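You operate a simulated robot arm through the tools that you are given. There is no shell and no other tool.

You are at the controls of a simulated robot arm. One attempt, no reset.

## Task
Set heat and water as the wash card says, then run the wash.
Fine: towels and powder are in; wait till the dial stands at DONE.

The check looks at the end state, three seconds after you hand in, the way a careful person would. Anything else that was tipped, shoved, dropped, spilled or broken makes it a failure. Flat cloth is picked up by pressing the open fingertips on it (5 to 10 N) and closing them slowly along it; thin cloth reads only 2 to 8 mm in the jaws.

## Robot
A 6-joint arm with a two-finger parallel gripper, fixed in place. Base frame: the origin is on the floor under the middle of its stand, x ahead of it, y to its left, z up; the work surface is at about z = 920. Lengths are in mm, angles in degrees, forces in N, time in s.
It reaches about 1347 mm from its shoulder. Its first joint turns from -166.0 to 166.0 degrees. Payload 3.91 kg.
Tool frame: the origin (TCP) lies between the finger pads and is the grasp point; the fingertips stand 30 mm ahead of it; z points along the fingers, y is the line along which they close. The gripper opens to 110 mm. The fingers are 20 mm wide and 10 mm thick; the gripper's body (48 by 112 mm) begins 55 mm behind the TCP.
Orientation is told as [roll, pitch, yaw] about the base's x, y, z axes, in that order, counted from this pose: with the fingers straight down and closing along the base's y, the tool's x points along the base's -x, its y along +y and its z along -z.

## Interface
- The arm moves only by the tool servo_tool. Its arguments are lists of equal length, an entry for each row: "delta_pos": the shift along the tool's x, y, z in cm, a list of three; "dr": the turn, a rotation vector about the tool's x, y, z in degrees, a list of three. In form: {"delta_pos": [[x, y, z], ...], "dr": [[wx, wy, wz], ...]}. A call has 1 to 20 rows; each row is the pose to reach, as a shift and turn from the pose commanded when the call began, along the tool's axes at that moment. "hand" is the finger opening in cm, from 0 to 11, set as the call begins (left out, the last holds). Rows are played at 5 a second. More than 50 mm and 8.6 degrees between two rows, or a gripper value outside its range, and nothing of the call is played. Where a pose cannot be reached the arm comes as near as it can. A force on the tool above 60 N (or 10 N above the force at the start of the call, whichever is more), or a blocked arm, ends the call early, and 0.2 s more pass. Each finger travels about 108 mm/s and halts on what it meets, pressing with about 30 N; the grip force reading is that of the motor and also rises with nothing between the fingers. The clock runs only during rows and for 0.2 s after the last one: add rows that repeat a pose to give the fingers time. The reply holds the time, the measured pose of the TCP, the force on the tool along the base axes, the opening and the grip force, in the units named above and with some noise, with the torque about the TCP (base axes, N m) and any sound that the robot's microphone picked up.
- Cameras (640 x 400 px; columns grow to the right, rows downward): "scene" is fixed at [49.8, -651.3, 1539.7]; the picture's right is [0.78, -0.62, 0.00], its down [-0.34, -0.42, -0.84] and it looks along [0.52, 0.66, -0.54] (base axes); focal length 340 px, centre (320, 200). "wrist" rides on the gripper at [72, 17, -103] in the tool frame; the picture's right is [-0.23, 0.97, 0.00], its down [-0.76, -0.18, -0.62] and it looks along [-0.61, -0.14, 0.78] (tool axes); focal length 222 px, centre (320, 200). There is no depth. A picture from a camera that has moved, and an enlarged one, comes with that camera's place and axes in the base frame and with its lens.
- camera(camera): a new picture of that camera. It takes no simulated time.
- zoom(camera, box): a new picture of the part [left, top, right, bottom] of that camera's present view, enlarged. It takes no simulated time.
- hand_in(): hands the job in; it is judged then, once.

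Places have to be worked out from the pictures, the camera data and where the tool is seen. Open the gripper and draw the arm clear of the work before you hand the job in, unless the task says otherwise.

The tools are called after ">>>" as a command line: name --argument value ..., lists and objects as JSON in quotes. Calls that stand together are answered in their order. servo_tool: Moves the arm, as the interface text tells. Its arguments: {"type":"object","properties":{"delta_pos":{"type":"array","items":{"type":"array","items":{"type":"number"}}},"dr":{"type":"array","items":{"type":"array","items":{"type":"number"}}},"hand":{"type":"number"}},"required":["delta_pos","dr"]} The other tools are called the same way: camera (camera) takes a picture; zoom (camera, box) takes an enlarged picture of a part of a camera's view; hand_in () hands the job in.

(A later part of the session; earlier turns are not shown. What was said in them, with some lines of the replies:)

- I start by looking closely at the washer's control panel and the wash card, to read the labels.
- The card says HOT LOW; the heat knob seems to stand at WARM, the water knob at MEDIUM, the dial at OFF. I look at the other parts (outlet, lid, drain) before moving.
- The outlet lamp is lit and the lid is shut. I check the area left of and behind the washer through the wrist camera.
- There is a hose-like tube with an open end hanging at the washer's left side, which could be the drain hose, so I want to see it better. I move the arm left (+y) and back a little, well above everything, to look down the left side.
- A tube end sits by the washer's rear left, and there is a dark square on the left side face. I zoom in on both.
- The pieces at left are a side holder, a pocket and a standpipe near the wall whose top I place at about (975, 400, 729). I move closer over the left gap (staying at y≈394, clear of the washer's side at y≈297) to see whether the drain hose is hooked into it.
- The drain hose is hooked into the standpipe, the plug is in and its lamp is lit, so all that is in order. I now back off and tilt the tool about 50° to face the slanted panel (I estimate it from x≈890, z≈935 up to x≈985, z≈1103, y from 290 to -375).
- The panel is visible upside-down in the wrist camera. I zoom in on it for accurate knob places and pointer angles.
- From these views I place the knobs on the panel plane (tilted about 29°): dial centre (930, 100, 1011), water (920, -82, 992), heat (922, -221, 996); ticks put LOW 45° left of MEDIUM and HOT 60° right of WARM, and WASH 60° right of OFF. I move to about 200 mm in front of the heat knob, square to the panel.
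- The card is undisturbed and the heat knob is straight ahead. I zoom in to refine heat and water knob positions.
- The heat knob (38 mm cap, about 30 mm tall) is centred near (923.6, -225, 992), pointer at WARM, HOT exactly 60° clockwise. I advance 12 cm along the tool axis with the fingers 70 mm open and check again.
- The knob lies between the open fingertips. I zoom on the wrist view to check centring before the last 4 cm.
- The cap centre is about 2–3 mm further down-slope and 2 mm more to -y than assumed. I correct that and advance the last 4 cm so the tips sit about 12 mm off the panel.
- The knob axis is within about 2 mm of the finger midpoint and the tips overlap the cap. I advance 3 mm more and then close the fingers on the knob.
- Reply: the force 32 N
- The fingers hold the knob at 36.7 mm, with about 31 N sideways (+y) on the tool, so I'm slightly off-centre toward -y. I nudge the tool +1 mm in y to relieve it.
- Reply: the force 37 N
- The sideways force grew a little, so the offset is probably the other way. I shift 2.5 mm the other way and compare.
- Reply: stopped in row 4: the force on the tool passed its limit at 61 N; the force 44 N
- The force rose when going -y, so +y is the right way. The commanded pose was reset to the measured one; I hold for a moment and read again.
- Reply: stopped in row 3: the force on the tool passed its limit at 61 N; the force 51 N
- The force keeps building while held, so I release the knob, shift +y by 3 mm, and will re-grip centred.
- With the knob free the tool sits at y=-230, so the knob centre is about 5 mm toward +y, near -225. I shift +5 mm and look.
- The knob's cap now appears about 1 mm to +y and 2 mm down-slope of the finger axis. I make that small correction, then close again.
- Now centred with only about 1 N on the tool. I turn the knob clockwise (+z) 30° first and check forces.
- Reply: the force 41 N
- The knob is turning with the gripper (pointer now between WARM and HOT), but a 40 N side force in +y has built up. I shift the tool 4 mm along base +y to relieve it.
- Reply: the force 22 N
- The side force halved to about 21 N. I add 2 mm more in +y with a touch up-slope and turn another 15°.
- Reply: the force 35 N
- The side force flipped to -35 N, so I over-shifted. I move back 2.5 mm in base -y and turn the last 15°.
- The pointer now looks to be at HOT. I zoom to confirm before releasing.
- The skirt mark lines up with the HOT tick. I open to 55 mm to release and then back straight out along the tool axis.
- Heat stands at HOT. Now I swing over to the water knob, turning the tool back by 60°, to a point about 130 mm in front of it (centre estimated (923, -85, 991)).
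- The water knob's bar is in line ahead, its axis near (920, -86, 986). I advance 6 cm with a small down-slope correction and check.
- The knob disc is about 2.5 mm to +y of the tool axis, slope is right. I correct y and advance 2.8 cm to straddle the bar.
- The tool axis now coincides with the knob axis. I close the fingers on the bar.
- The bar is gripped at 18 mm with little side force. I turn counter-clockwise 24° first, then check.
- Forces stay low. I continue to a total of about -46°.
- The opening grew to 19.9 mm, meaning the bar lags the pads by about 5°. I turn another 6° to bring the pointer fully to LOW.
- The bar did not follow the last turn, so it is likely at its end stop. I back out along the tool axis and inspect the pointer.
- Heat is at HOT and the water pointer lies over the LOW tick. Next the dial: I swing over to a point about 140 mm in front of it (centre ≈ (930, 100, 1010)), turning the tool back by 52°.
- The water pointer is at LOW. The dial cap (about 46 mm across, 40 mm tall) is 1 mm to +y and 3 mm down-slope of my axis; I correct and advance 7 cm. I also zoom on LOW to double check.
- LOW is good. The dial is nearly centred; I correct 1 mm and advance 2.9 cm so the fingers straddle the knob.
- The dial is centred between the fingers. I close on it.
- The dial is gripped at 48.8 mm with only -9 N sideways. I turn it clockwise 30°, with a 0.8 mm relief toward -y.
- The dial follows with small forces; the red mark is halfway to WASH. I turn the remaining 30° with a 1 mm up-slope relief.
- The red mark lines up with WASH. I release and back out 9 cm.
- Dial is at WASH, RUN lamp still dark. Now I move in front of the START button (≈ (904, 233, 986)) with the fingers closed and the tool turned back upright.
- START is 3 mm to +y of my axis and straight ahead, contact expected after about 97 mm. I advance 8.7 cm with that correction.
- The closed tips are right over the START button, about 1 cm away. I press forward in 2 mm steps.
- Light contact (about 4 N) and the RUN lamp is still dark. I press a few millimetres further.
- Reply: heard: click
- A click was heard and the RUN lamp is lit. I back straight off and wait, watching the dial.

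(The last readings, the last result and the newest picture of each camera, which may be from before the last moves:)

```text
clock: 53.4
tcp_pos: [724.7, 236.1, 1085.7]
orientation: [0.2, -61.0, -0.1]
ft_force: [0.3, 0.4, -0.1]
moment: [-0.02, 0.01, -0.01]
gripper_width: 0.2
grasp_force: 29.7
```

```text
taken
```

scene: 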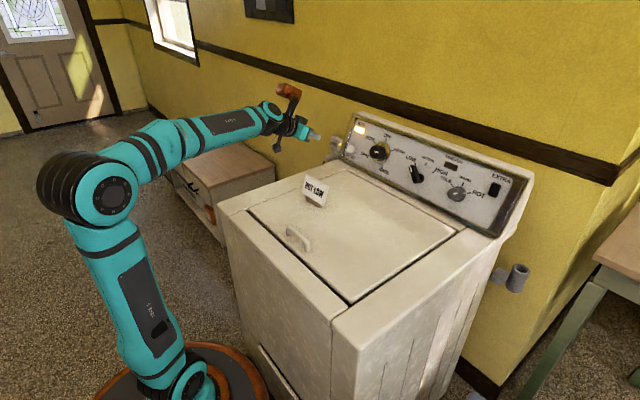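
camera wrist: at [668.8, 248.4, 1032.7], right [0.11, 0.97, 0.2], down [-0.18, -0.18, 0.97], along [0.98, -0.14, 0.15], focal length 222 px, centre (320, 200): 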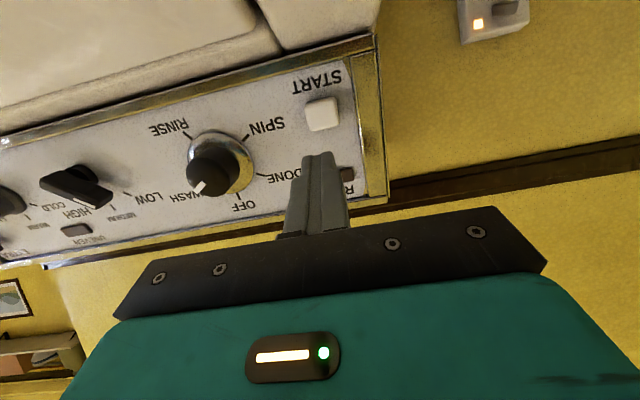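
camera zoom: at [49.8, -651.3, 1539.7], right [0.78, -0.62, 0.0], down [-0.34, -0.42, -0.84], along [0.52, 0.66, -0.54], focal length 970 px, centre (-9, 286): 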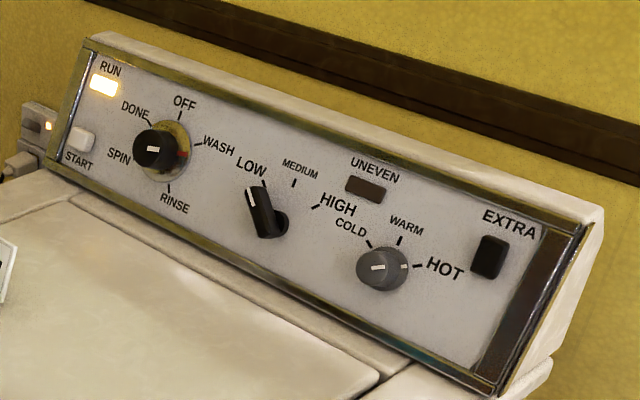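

The wash is running and the dial is creeping past WASH, with heat at HOT and water at LOW. I draw the arm farther back and open the gripper while time passes.

>>> servo_tool --delta_pos '[[0, 0, -3], [0, 0, -6], [0, 0, -9], [0, 0, -12], [0, 0, -12], [0, 0, -12], [0, 0, -12], [0, 0, -12], [0, 0, -12], [0, 0, -12], [0, 0, -12], [0, 0, -12], [0, 0, -12], [0, 0, -12], [0, 0, -12], [0, 0, -12], [0, 0, -12], [0, 0, -12], [0, 0, -12], [0, 0, -12]]' --dr '[[0, 0, 0], [0, 0, 0], [0, 0, 0], [0, 0, 0], [0, 0, 0], [0, 0, 0], [0, 0, 0], [0, 0, 0], [0, 0, 0], [0, 0, 0], [0, 0, 0], [0, 0, 0], [0, 0, 0], [0, 0, 0], [0, 0, 0], [0, 0, 0], [0, 0, 0], [0, 0, 0], [0, 0, 0], [0, 0, 0]]' --hand 8

>>> zoom --camera "scene" --box '[330, 100, 540, 240]'

>>> camera --camera "scene"

```text
clock: 57.6
tcp_pos: [620.3, 235.6, 1142.7]
orientation: [0.2, -61.0, -0.2]
ft_force: [-0.7, 0.8, 0.9]
moment: [0.01, -0.01, 0.01]
gripper_width: 80.3
grasp_force: 0.0
```

```text
2.86 times, centred on (435, 170) of scene
camera zoom: at [49.8, -651.3, 1539.7], right [0.78, -0.62, 0.0], down [-0.34, -0.42, -0.84], along [0.52, 0.66, -0.54], focal length 970 px, centre (-9, 286)
```

zoom: 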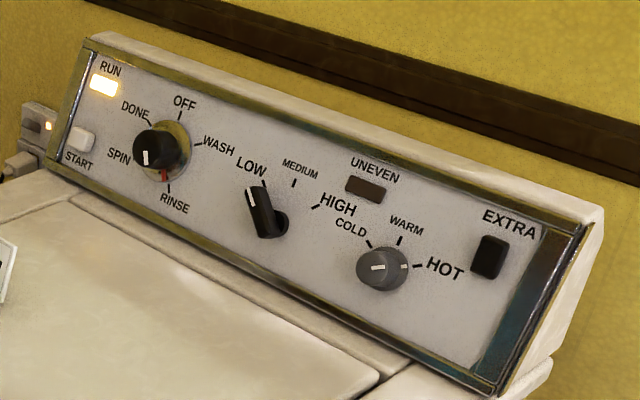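

```text
taken
```

scene: 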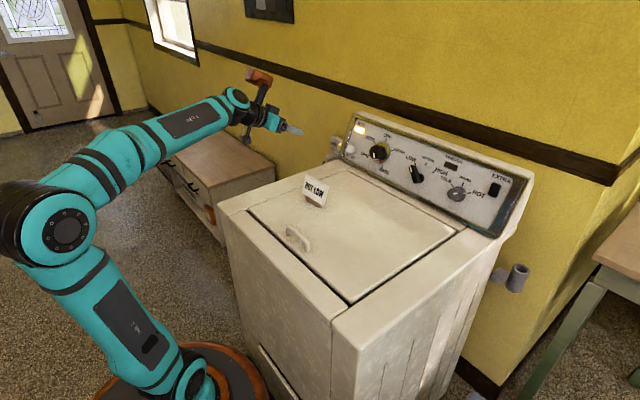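

The dial has reached RINSE, RUN is lit and UNEVEN is dark. I wait shorter now to watch the spin phase.

>>> servo_tool --delta_pos '[[0, 0, 0], [0, 0, 0], [0, 0, 0], [0, 0, 0], [0, 0, 0], [0, 0, 0], [0, 0, 0], [0, 0, 0], [0, 0, 0], [0, 0, 0]]' --dr '[[0, 0, 0], [0, 0, 0], [0, 0, 0], [0, 0, 0], [0, 0, 0], [0, 0, 0], [0, 0, 0], [0, 0, 0], [0, 0, 0], [0, 0, 0]]'

>>> zoom --camera "scene" --box '[330, 100, 540, 240]'

```text
clock: 59.8
tcp_pos: [620.8, 236.2, 1142.6]
orientation: [0.2, -61.0, -0.3]
ft_force: [-1.2, 0.1, 0.1]
moment: [-0.01, 0.01, 0.05]
gripper_width: 80.0
grasp_force: 0.0
```

```text
2.86 times, centred on (435, 170) of scene
camera zoom: at [49.8, -651.3, 1539.7], right [0.78, -0.62, 0.0], down [-0.34, -0.42, -0.84], along [0.52, 0.66, -0.54], focal length 970 px, centre (-9, 286)
```

zoom: 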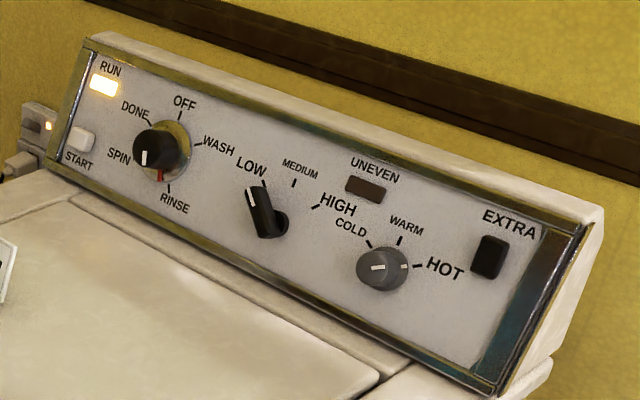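

The dial is past RINSE and slowly moving toward SPIN. I keep waiting.

>>> servo_tool --delta_pos '[[0, 0, 0], [0, 0, 0], [0, 0, 0], [0, 0, 0], [0, 0, 0], [0, 0, 0], [0, 0, 0], [0, 0, 0], [0, 0, 0], [0, 0, 0], [0, 0, 0], [0, 0, 0], [0, 0, 0], [0, 0, 0], [0, 0, 0]]' --dr '[[0, 0, 0], [0, 0, 0], [0, 0, 0], [0, 0, 0], [0, 0, 0], [0, 0, 0], [0, 0, 0], [0, 0, 0], [0, 0, 0], [0, 0, 0], [0, 0, 0], [0, 0, 0], [0, 0, 0], [0, 0, 0], [0, 0, 0]]'

>>> zoom --camera "scene" --box '[330, 100, 540, 240]'

```text
clock: 63.0
tcp_pos: [620.6, 235.7, 1143.9]
orientation: [0.2, -61.0, -0.2]
ft_force: [-0.8, -1.2, 0.6]
moment: [-0.03, 0.02, 0.01]
gripper_width: 80.0
grasp_force: 0.1
```

```text
2.86 times, centred on (435, 170) of scene
camera zoom: at [49.8, -651.3, 1539.7], right [0.78, -0.62, 0.0], down [-0.34, -0.42, -0.84], along [0.52, 0.66, -0.54], focal length 970 px, centre (-9, 286)
```

zoom: 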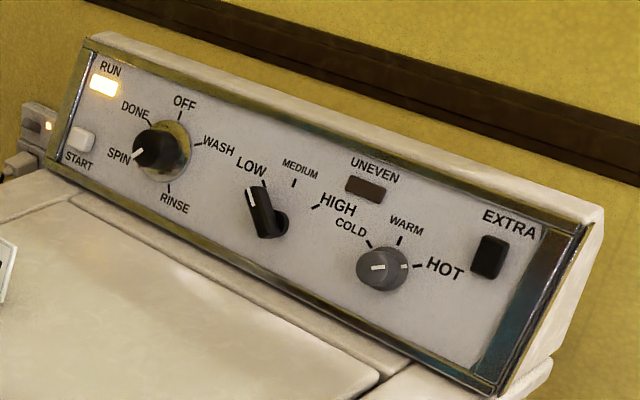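

The dial is now at SPIN with RUN lit and UNEVEN dark. I wait on.

>>> servo_tool --delta_pos '[[0, 0, 0], [0, 0, 0], [0, 0, 0], [0, 0, 0], [0, 0, 0], [0, 0, 0], [0, 0, 0], [0, 0, 0], [0, 0, 0], [0, 0, 0]]' --dr '[[0, 0, 0], [0, 0, 0], [0, 0, 0], [0, 0, 0], [0, 0, 0], [0, 0, 0], [0, 0, 0], [0, 0, 0], [0, 0, 0], [0, 0, 0]]'

>>> zoom --camera "scene" --box '[330, 100, 540, 240]'

>>> camera --camera "scene"

```text
clock: 65.2
tcp_pos: [620.3, 235.7, 1142.4]
orientation: [0.2, -61.0, -0.2]
ft_force: [-0.3, 0.5, 0.7]
moment: [0.0, 0.02, 0.01]
gripper_width: 79.5
grasp_force: 0.1
```

```text
2.86 times, centred on (435, 170) of scene
camera zoom: at [49.8, -651.3, 1539.7], right [0.78, -0.62, 0.0], down [-0.34, -0.42, -0.84], along [0.52, 0.66, -0.54], focal length 970 px, centre (-9, 286)
```

zoom: 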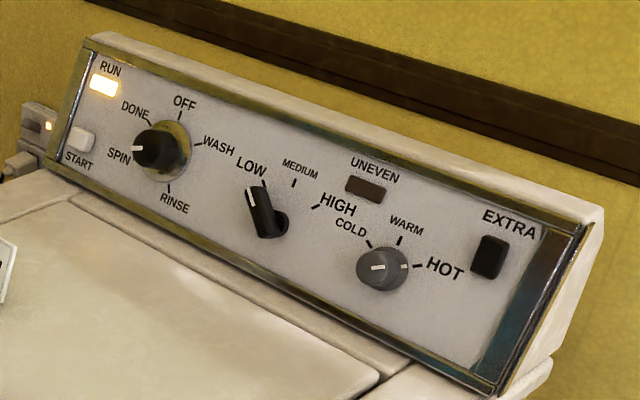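

```text
taken
```

scene: 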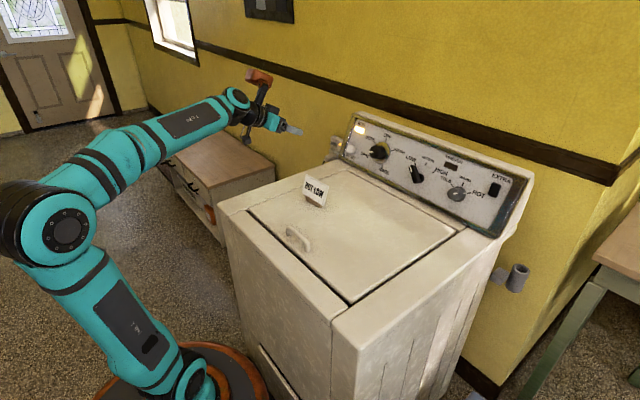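

The dial is between SPIN and DONE, all still in order. I wait more.

>>> servo_tool --delta_pos '[[0, 0, 0], [0, 0, 0], [0, 0, 0], [0, 0, 0], [0, 0, 0], [0, 0, 0], [0, 0, 0], [0, 0, 0], [0, 0, 0], [0, 0, 0], [0, 0, 0], [0, 0, 0], [0, 0, 0], [0, 0, 0], [0, 0, 0]]' --dr '[[0, 0, 0], [0, 0, 0], [0, 0, 0], [0, 0, 0], [0, 0, 0], [0, 0, 0], [0, 0, 0], [0, 0, 0], [0, 0, 0], [0, 0, 0], [0, 0, 0], [0, 0, 0], [0, 0, 0], [0, 0, 0], [0, 0, 0]]'

>>> zoom --camera "scene" --box '[330, 100, 540, 240]'

```text
clock: 68.4
tcp_pos: [619.1, 237.2, 1144.0]
orientation: [0.3, -61.0, -0.2]
ft_force: [0.0, 0.4, -0.2]
moment: [-0.01, 0.0, 0.01]
gripper_width: 80.1
grasp_force: 0.1
```

```text
2.86 times, centred on (435, 170) of scene
camera zoom: at [49.8, -651.3, 1539.7], right [0.78, -0.62, 0.0], down [-0.34, -0.42, -0.84], along [0.52, 0.66, -0.54], focal length 970 px, centre (-9, 286)
```

zoom: 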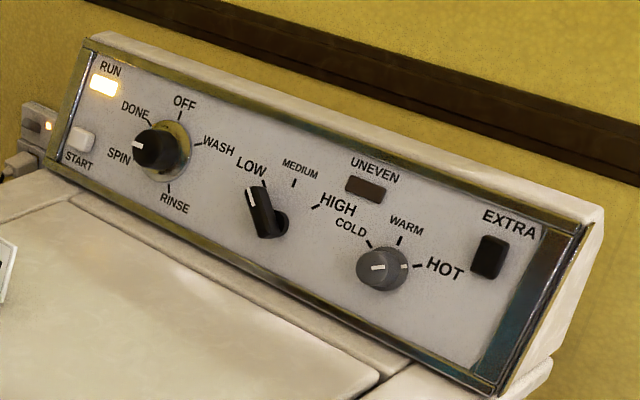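

The dial is slowly nearing DONE. I keep waiting.

>>> servo_tool --delta_pos '[[0, 0, 0], [0, 0, 0], [0, 0, 0], [0, 0, 0], [0, 0, 0], [0, 0, 0], [0, 0, 0], [0, 0, 0], [0, 0, 0], [0, 0, 0], [0, 0, 0], [0, 0, 0], [0, 0, 0], [0, 0, 0], [0, 0, 0], [0, 0, 0], [0, 0, 0], [0, 0, 0], [0, 0, 0], [0, 0, 0]]' --dr '[[0, 0, 0], [0, 0, 0], [0, 0, 0], [0, 0, 0], [0, 0, 0], [0, 0, 0], [0, 0, 0], [0, 0, 0], [0, 0, 0], [0, 0, 0], [0, 0, 0], [0, 0, 0], [0, 0, 0], [0, 0, 0], [0, 0, 0], [0, 0, 0], [0, 0, 0], [0, 0, 0], [0, 0, 0], [0, 0, 0]]'

>>> zoom --camera "scene" --box '[330, 100, 540, 240]'

>>> zoom --camera "scene" --box '[340, 110, 430, 190]'

```text
clock: 72.6
tcp_pos: [620.5, 235.7, 1141.9]
orientation: [0.2, -61.1, -0.2]
ft_force: [-0.5, -0.9, 0.0]
moment: [0.0, -0.03, -0.03]
gripper_width: 79.8
grasp_force: 0.2
```

```text
2.86 times, centred on (435, 170) of scene
camera zoom: at [49.8, -651.3, 1539.7], right [0.78, -0.62, 0.0], down [-0.34, -0.42, -0.84], along [0.52, 0.66, -0.54], focal length 970 px, centre (-9, 286)
```

zoom: 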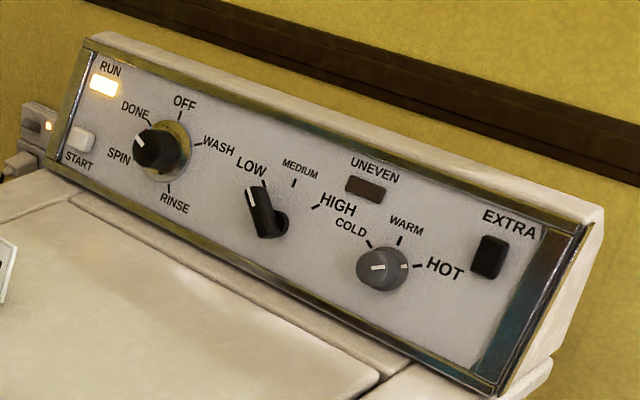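

```text
5.00 times, centred on (385, 150) of scene
camera zoom: at [49.8, -651.3, 1539.7], right [0.78, -0.62, 0.0], down [-0.34, -0.42, -0.84], along [0.52, 0.66, -0.54], focal length 1698 px, centre (-5, 450)
```

zoom: 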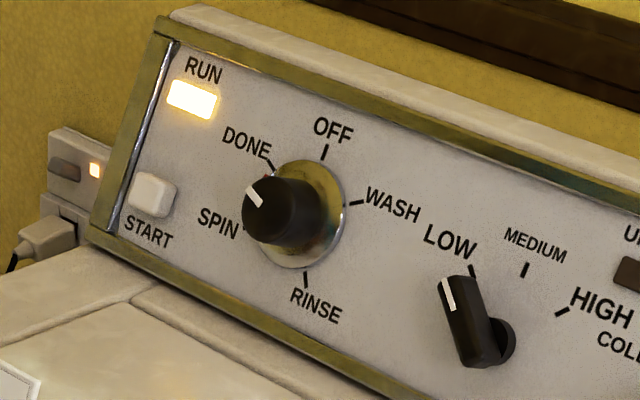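

The dial is close to DONE but RUN is still lit, so it has not finished. I wait a few seconds more.

>>> servo_tool --delta_pos '[[0, 0, 0], [0, 0, 0], [0, 0, 0], [0, 0, 0], [0, 0, 0], [0, 0, 0], [0, 0, 0], [0, 0, 0], [0, 0, 0], [0, 0, 0], [0, 0, 0], [0, 0, 0], [0, 0, 0], [0, 0, 0], [0, 0, 0], [0, 0, 0], [0, 0, 0], [0, 0, 0], [0, 0, 0], [0, 0, 0]]' --dr '[[0, 0, 0], [0, 0, 0], [0, 0, 0], [0, 0, 0], [0, 0, 0], [0, 0, 0], [0, 0, 0], [0, 0, 0], [0, 0, 0], [0, 0, 0], [0, 0, 0], [0, 0, 0], [0, 0, 0], [0, 0, 0], [0, 0, 0], [0, 0, 0], [0, 0, 0], [0, 0, 0], [0, 0, 0], [0, 0, 0]]'

>>> zoom --camera "scene" --box '[340, 110, 430, 190]'

>>> camera --camera "scene"

```text
clock: 76.8
tcp_pos: [620.1, 236.1, 1142.7]
orientation: [0.2, -60.9, -0.2]
ft_force: [0.3, 0.8, 0.7]
moment: [-0.01, 0.01, 0.02]
gripper_width: 79.9
grasp_force: 0.1
```

```text
5.00 times, centred on (385, 150) of scene
camera zoom: at [49.8, -651.3, 1539.7], right [0.78, -0.62, 0.0], down [-0.34, -0.42, -0.84], along [0.52, 0.66, -0.54], focal length 1698 px, centre (-5, 450)
```

zoom: 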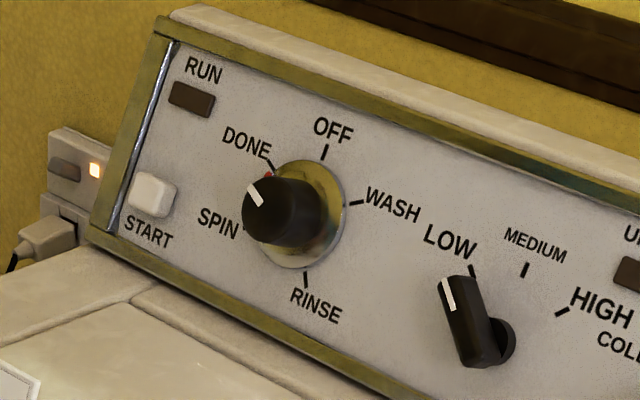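

```text
taken
```

scene: 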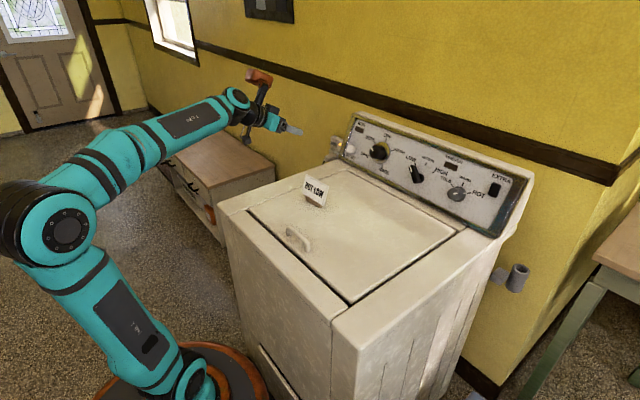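

RUN has gone out and the dial's red mark stands at DONE. I check the heat and water settings and the rest once more, opening the gripper fully and holding a second to be sure all is steady.

>>> servo_tool --delta_pos '[[0, 0, -1], [0, 0, -2], [0, 0, -3], [0, 0, -3], [0, 0, -3]]' --dr '[[0, 0, 0], [0, 0, 0], [0, 0, 0], [0, 0, 0], [0, 0, 0]]' --hand 11

>>> zoom --camera "scene" --box '[330, 100, 540, 240]'

>>> zoom --camera "scene" --box '[360, 130, 410, 170]'

>>> camera --camera "wrist"

```text
clock: 78.0
tcp_pos: [594.7, 235.6, 1156.6]
orientation: [0.2, -61.0, -0.1]
ft_force: [-0.5, 0.3, -0.1]
moment: [0.06, -0.01, 0.02]
gripper_width: 110.2
grasp_force: 0.3
```

```text
2.86 times, centred on (435, 170) of scene
camera zoom: at [49.8, -651.3, 1539.7], right [0.78, -0.62, 0.0], down [-0.34, -0.42, -0.84], along [0.52, 0.66, -0.54], focal length 970 px, centre (-9, 286)
```

zoom: 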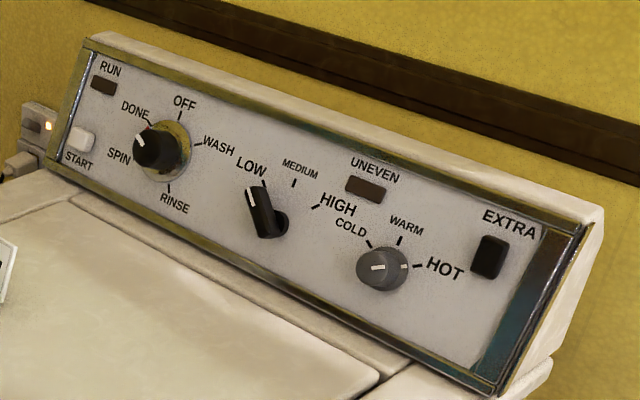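

```text
10.00 times, centred on (385, 150) of scene
camera zoom: at [49.8, -651.3, 1539.7], right [0.78, -0.62, 0.0], down [-0.34, -0.42, -0.84], along [0.52, 0.66, -0.54], focal length 3396 px, centre (-330, 700)
```

zoom: 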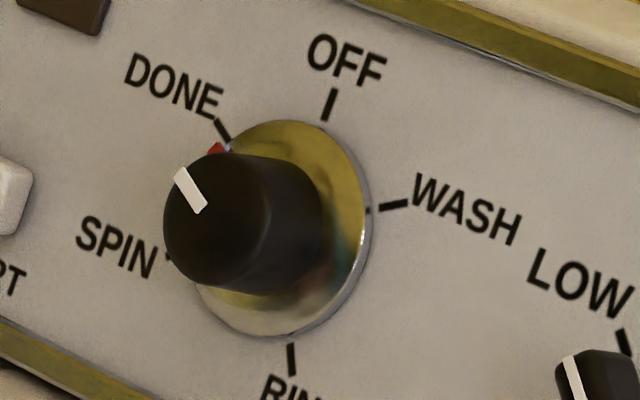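

```text
taken
camera wrist: at [469.0, 252.0, 1143.1], right [0.11, 0.97, 0.2], down [-0.18, -0.18, 0.97], along [0.98, -0.14, 0.15], focal length 222 px, centre (320, 200)
```

wrist: 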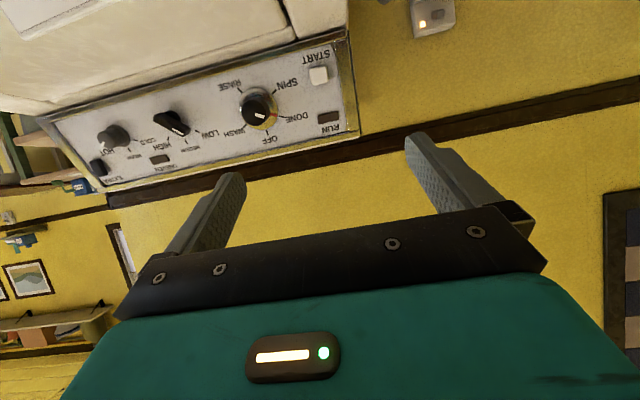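

I take a squarer look at the dial through the wrist camera to confirm it stands at DONE.

>>> zoom --camera "wrist" --box '[220, 70, 320, 145]'

>>> zoom --camera "wrist" --box '[90, 90, 220, 180]'

```text
5.33 times, centred on (270, 108) of wrist
camera zoom: at [469.0, 252.0, 1143.1], right [0.11, 0.97, 0.2], down [-0.18, -0.18, 0.97], along [0.98, -0.14, 0.15], focal length 1185 px, centre (587, 693)
```

zoom: 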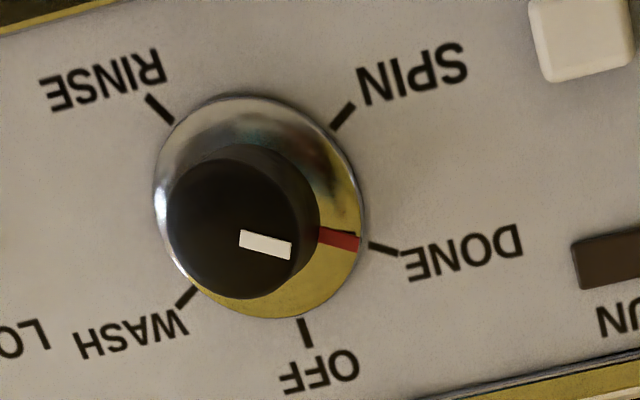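

```text
4.44 times, centred on (155, 135) of wrist
camera zoom: at [469.0, 252.0, 1143.1], right [0.11, 0.97, 0.2], down [-0.18, -0.18, 0.97], along [0.98, -0.14, 0.15], focal length 987 px, centre (1053, 489)
```

zoom: 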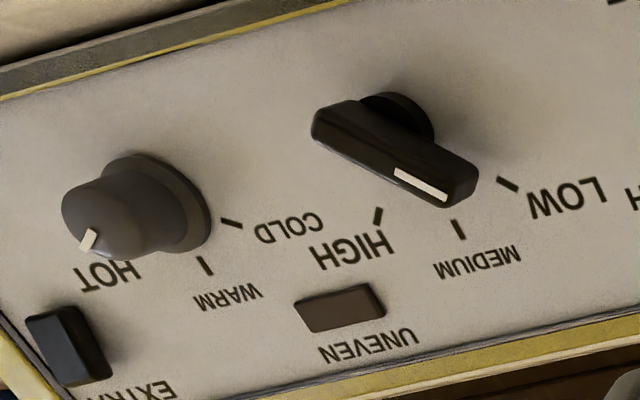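

The dial stands at DONE with RUN out and UNEVEN dark. Heat is at HOT, water at LOW, the card and lid are undisturbed, the gripper is open and the arm is clear. I hand the job in.

>>> hand_in

```text
The job is handed in.
```

The wash has run through to the end. The dial stands at DONE, the RUN lamp is out, and the UNEVEN lamp was dark each time I checked.

- **Settings:** the card reads HOT LOW. I turned the heat knob from WARM to HOT and the water knob from MEDIUM to LOW.
- **Starting it:** I turned the dial from OFF to WASH and pressed START. I heard a click and the RUN lamp came on.
- **Checked first:** the drain hose was in its standpipe, the plug was in with its lamp lit, and the lid was shut.
- **Heat knob grip:** my first grip on the heat knob was off-centre and the force limit stopped the arm twice. I let go, re-centred and turned it. The knob and panel showed no damage.

The card and lid are where they were. The gripper is open and the arm is clear of the machine.
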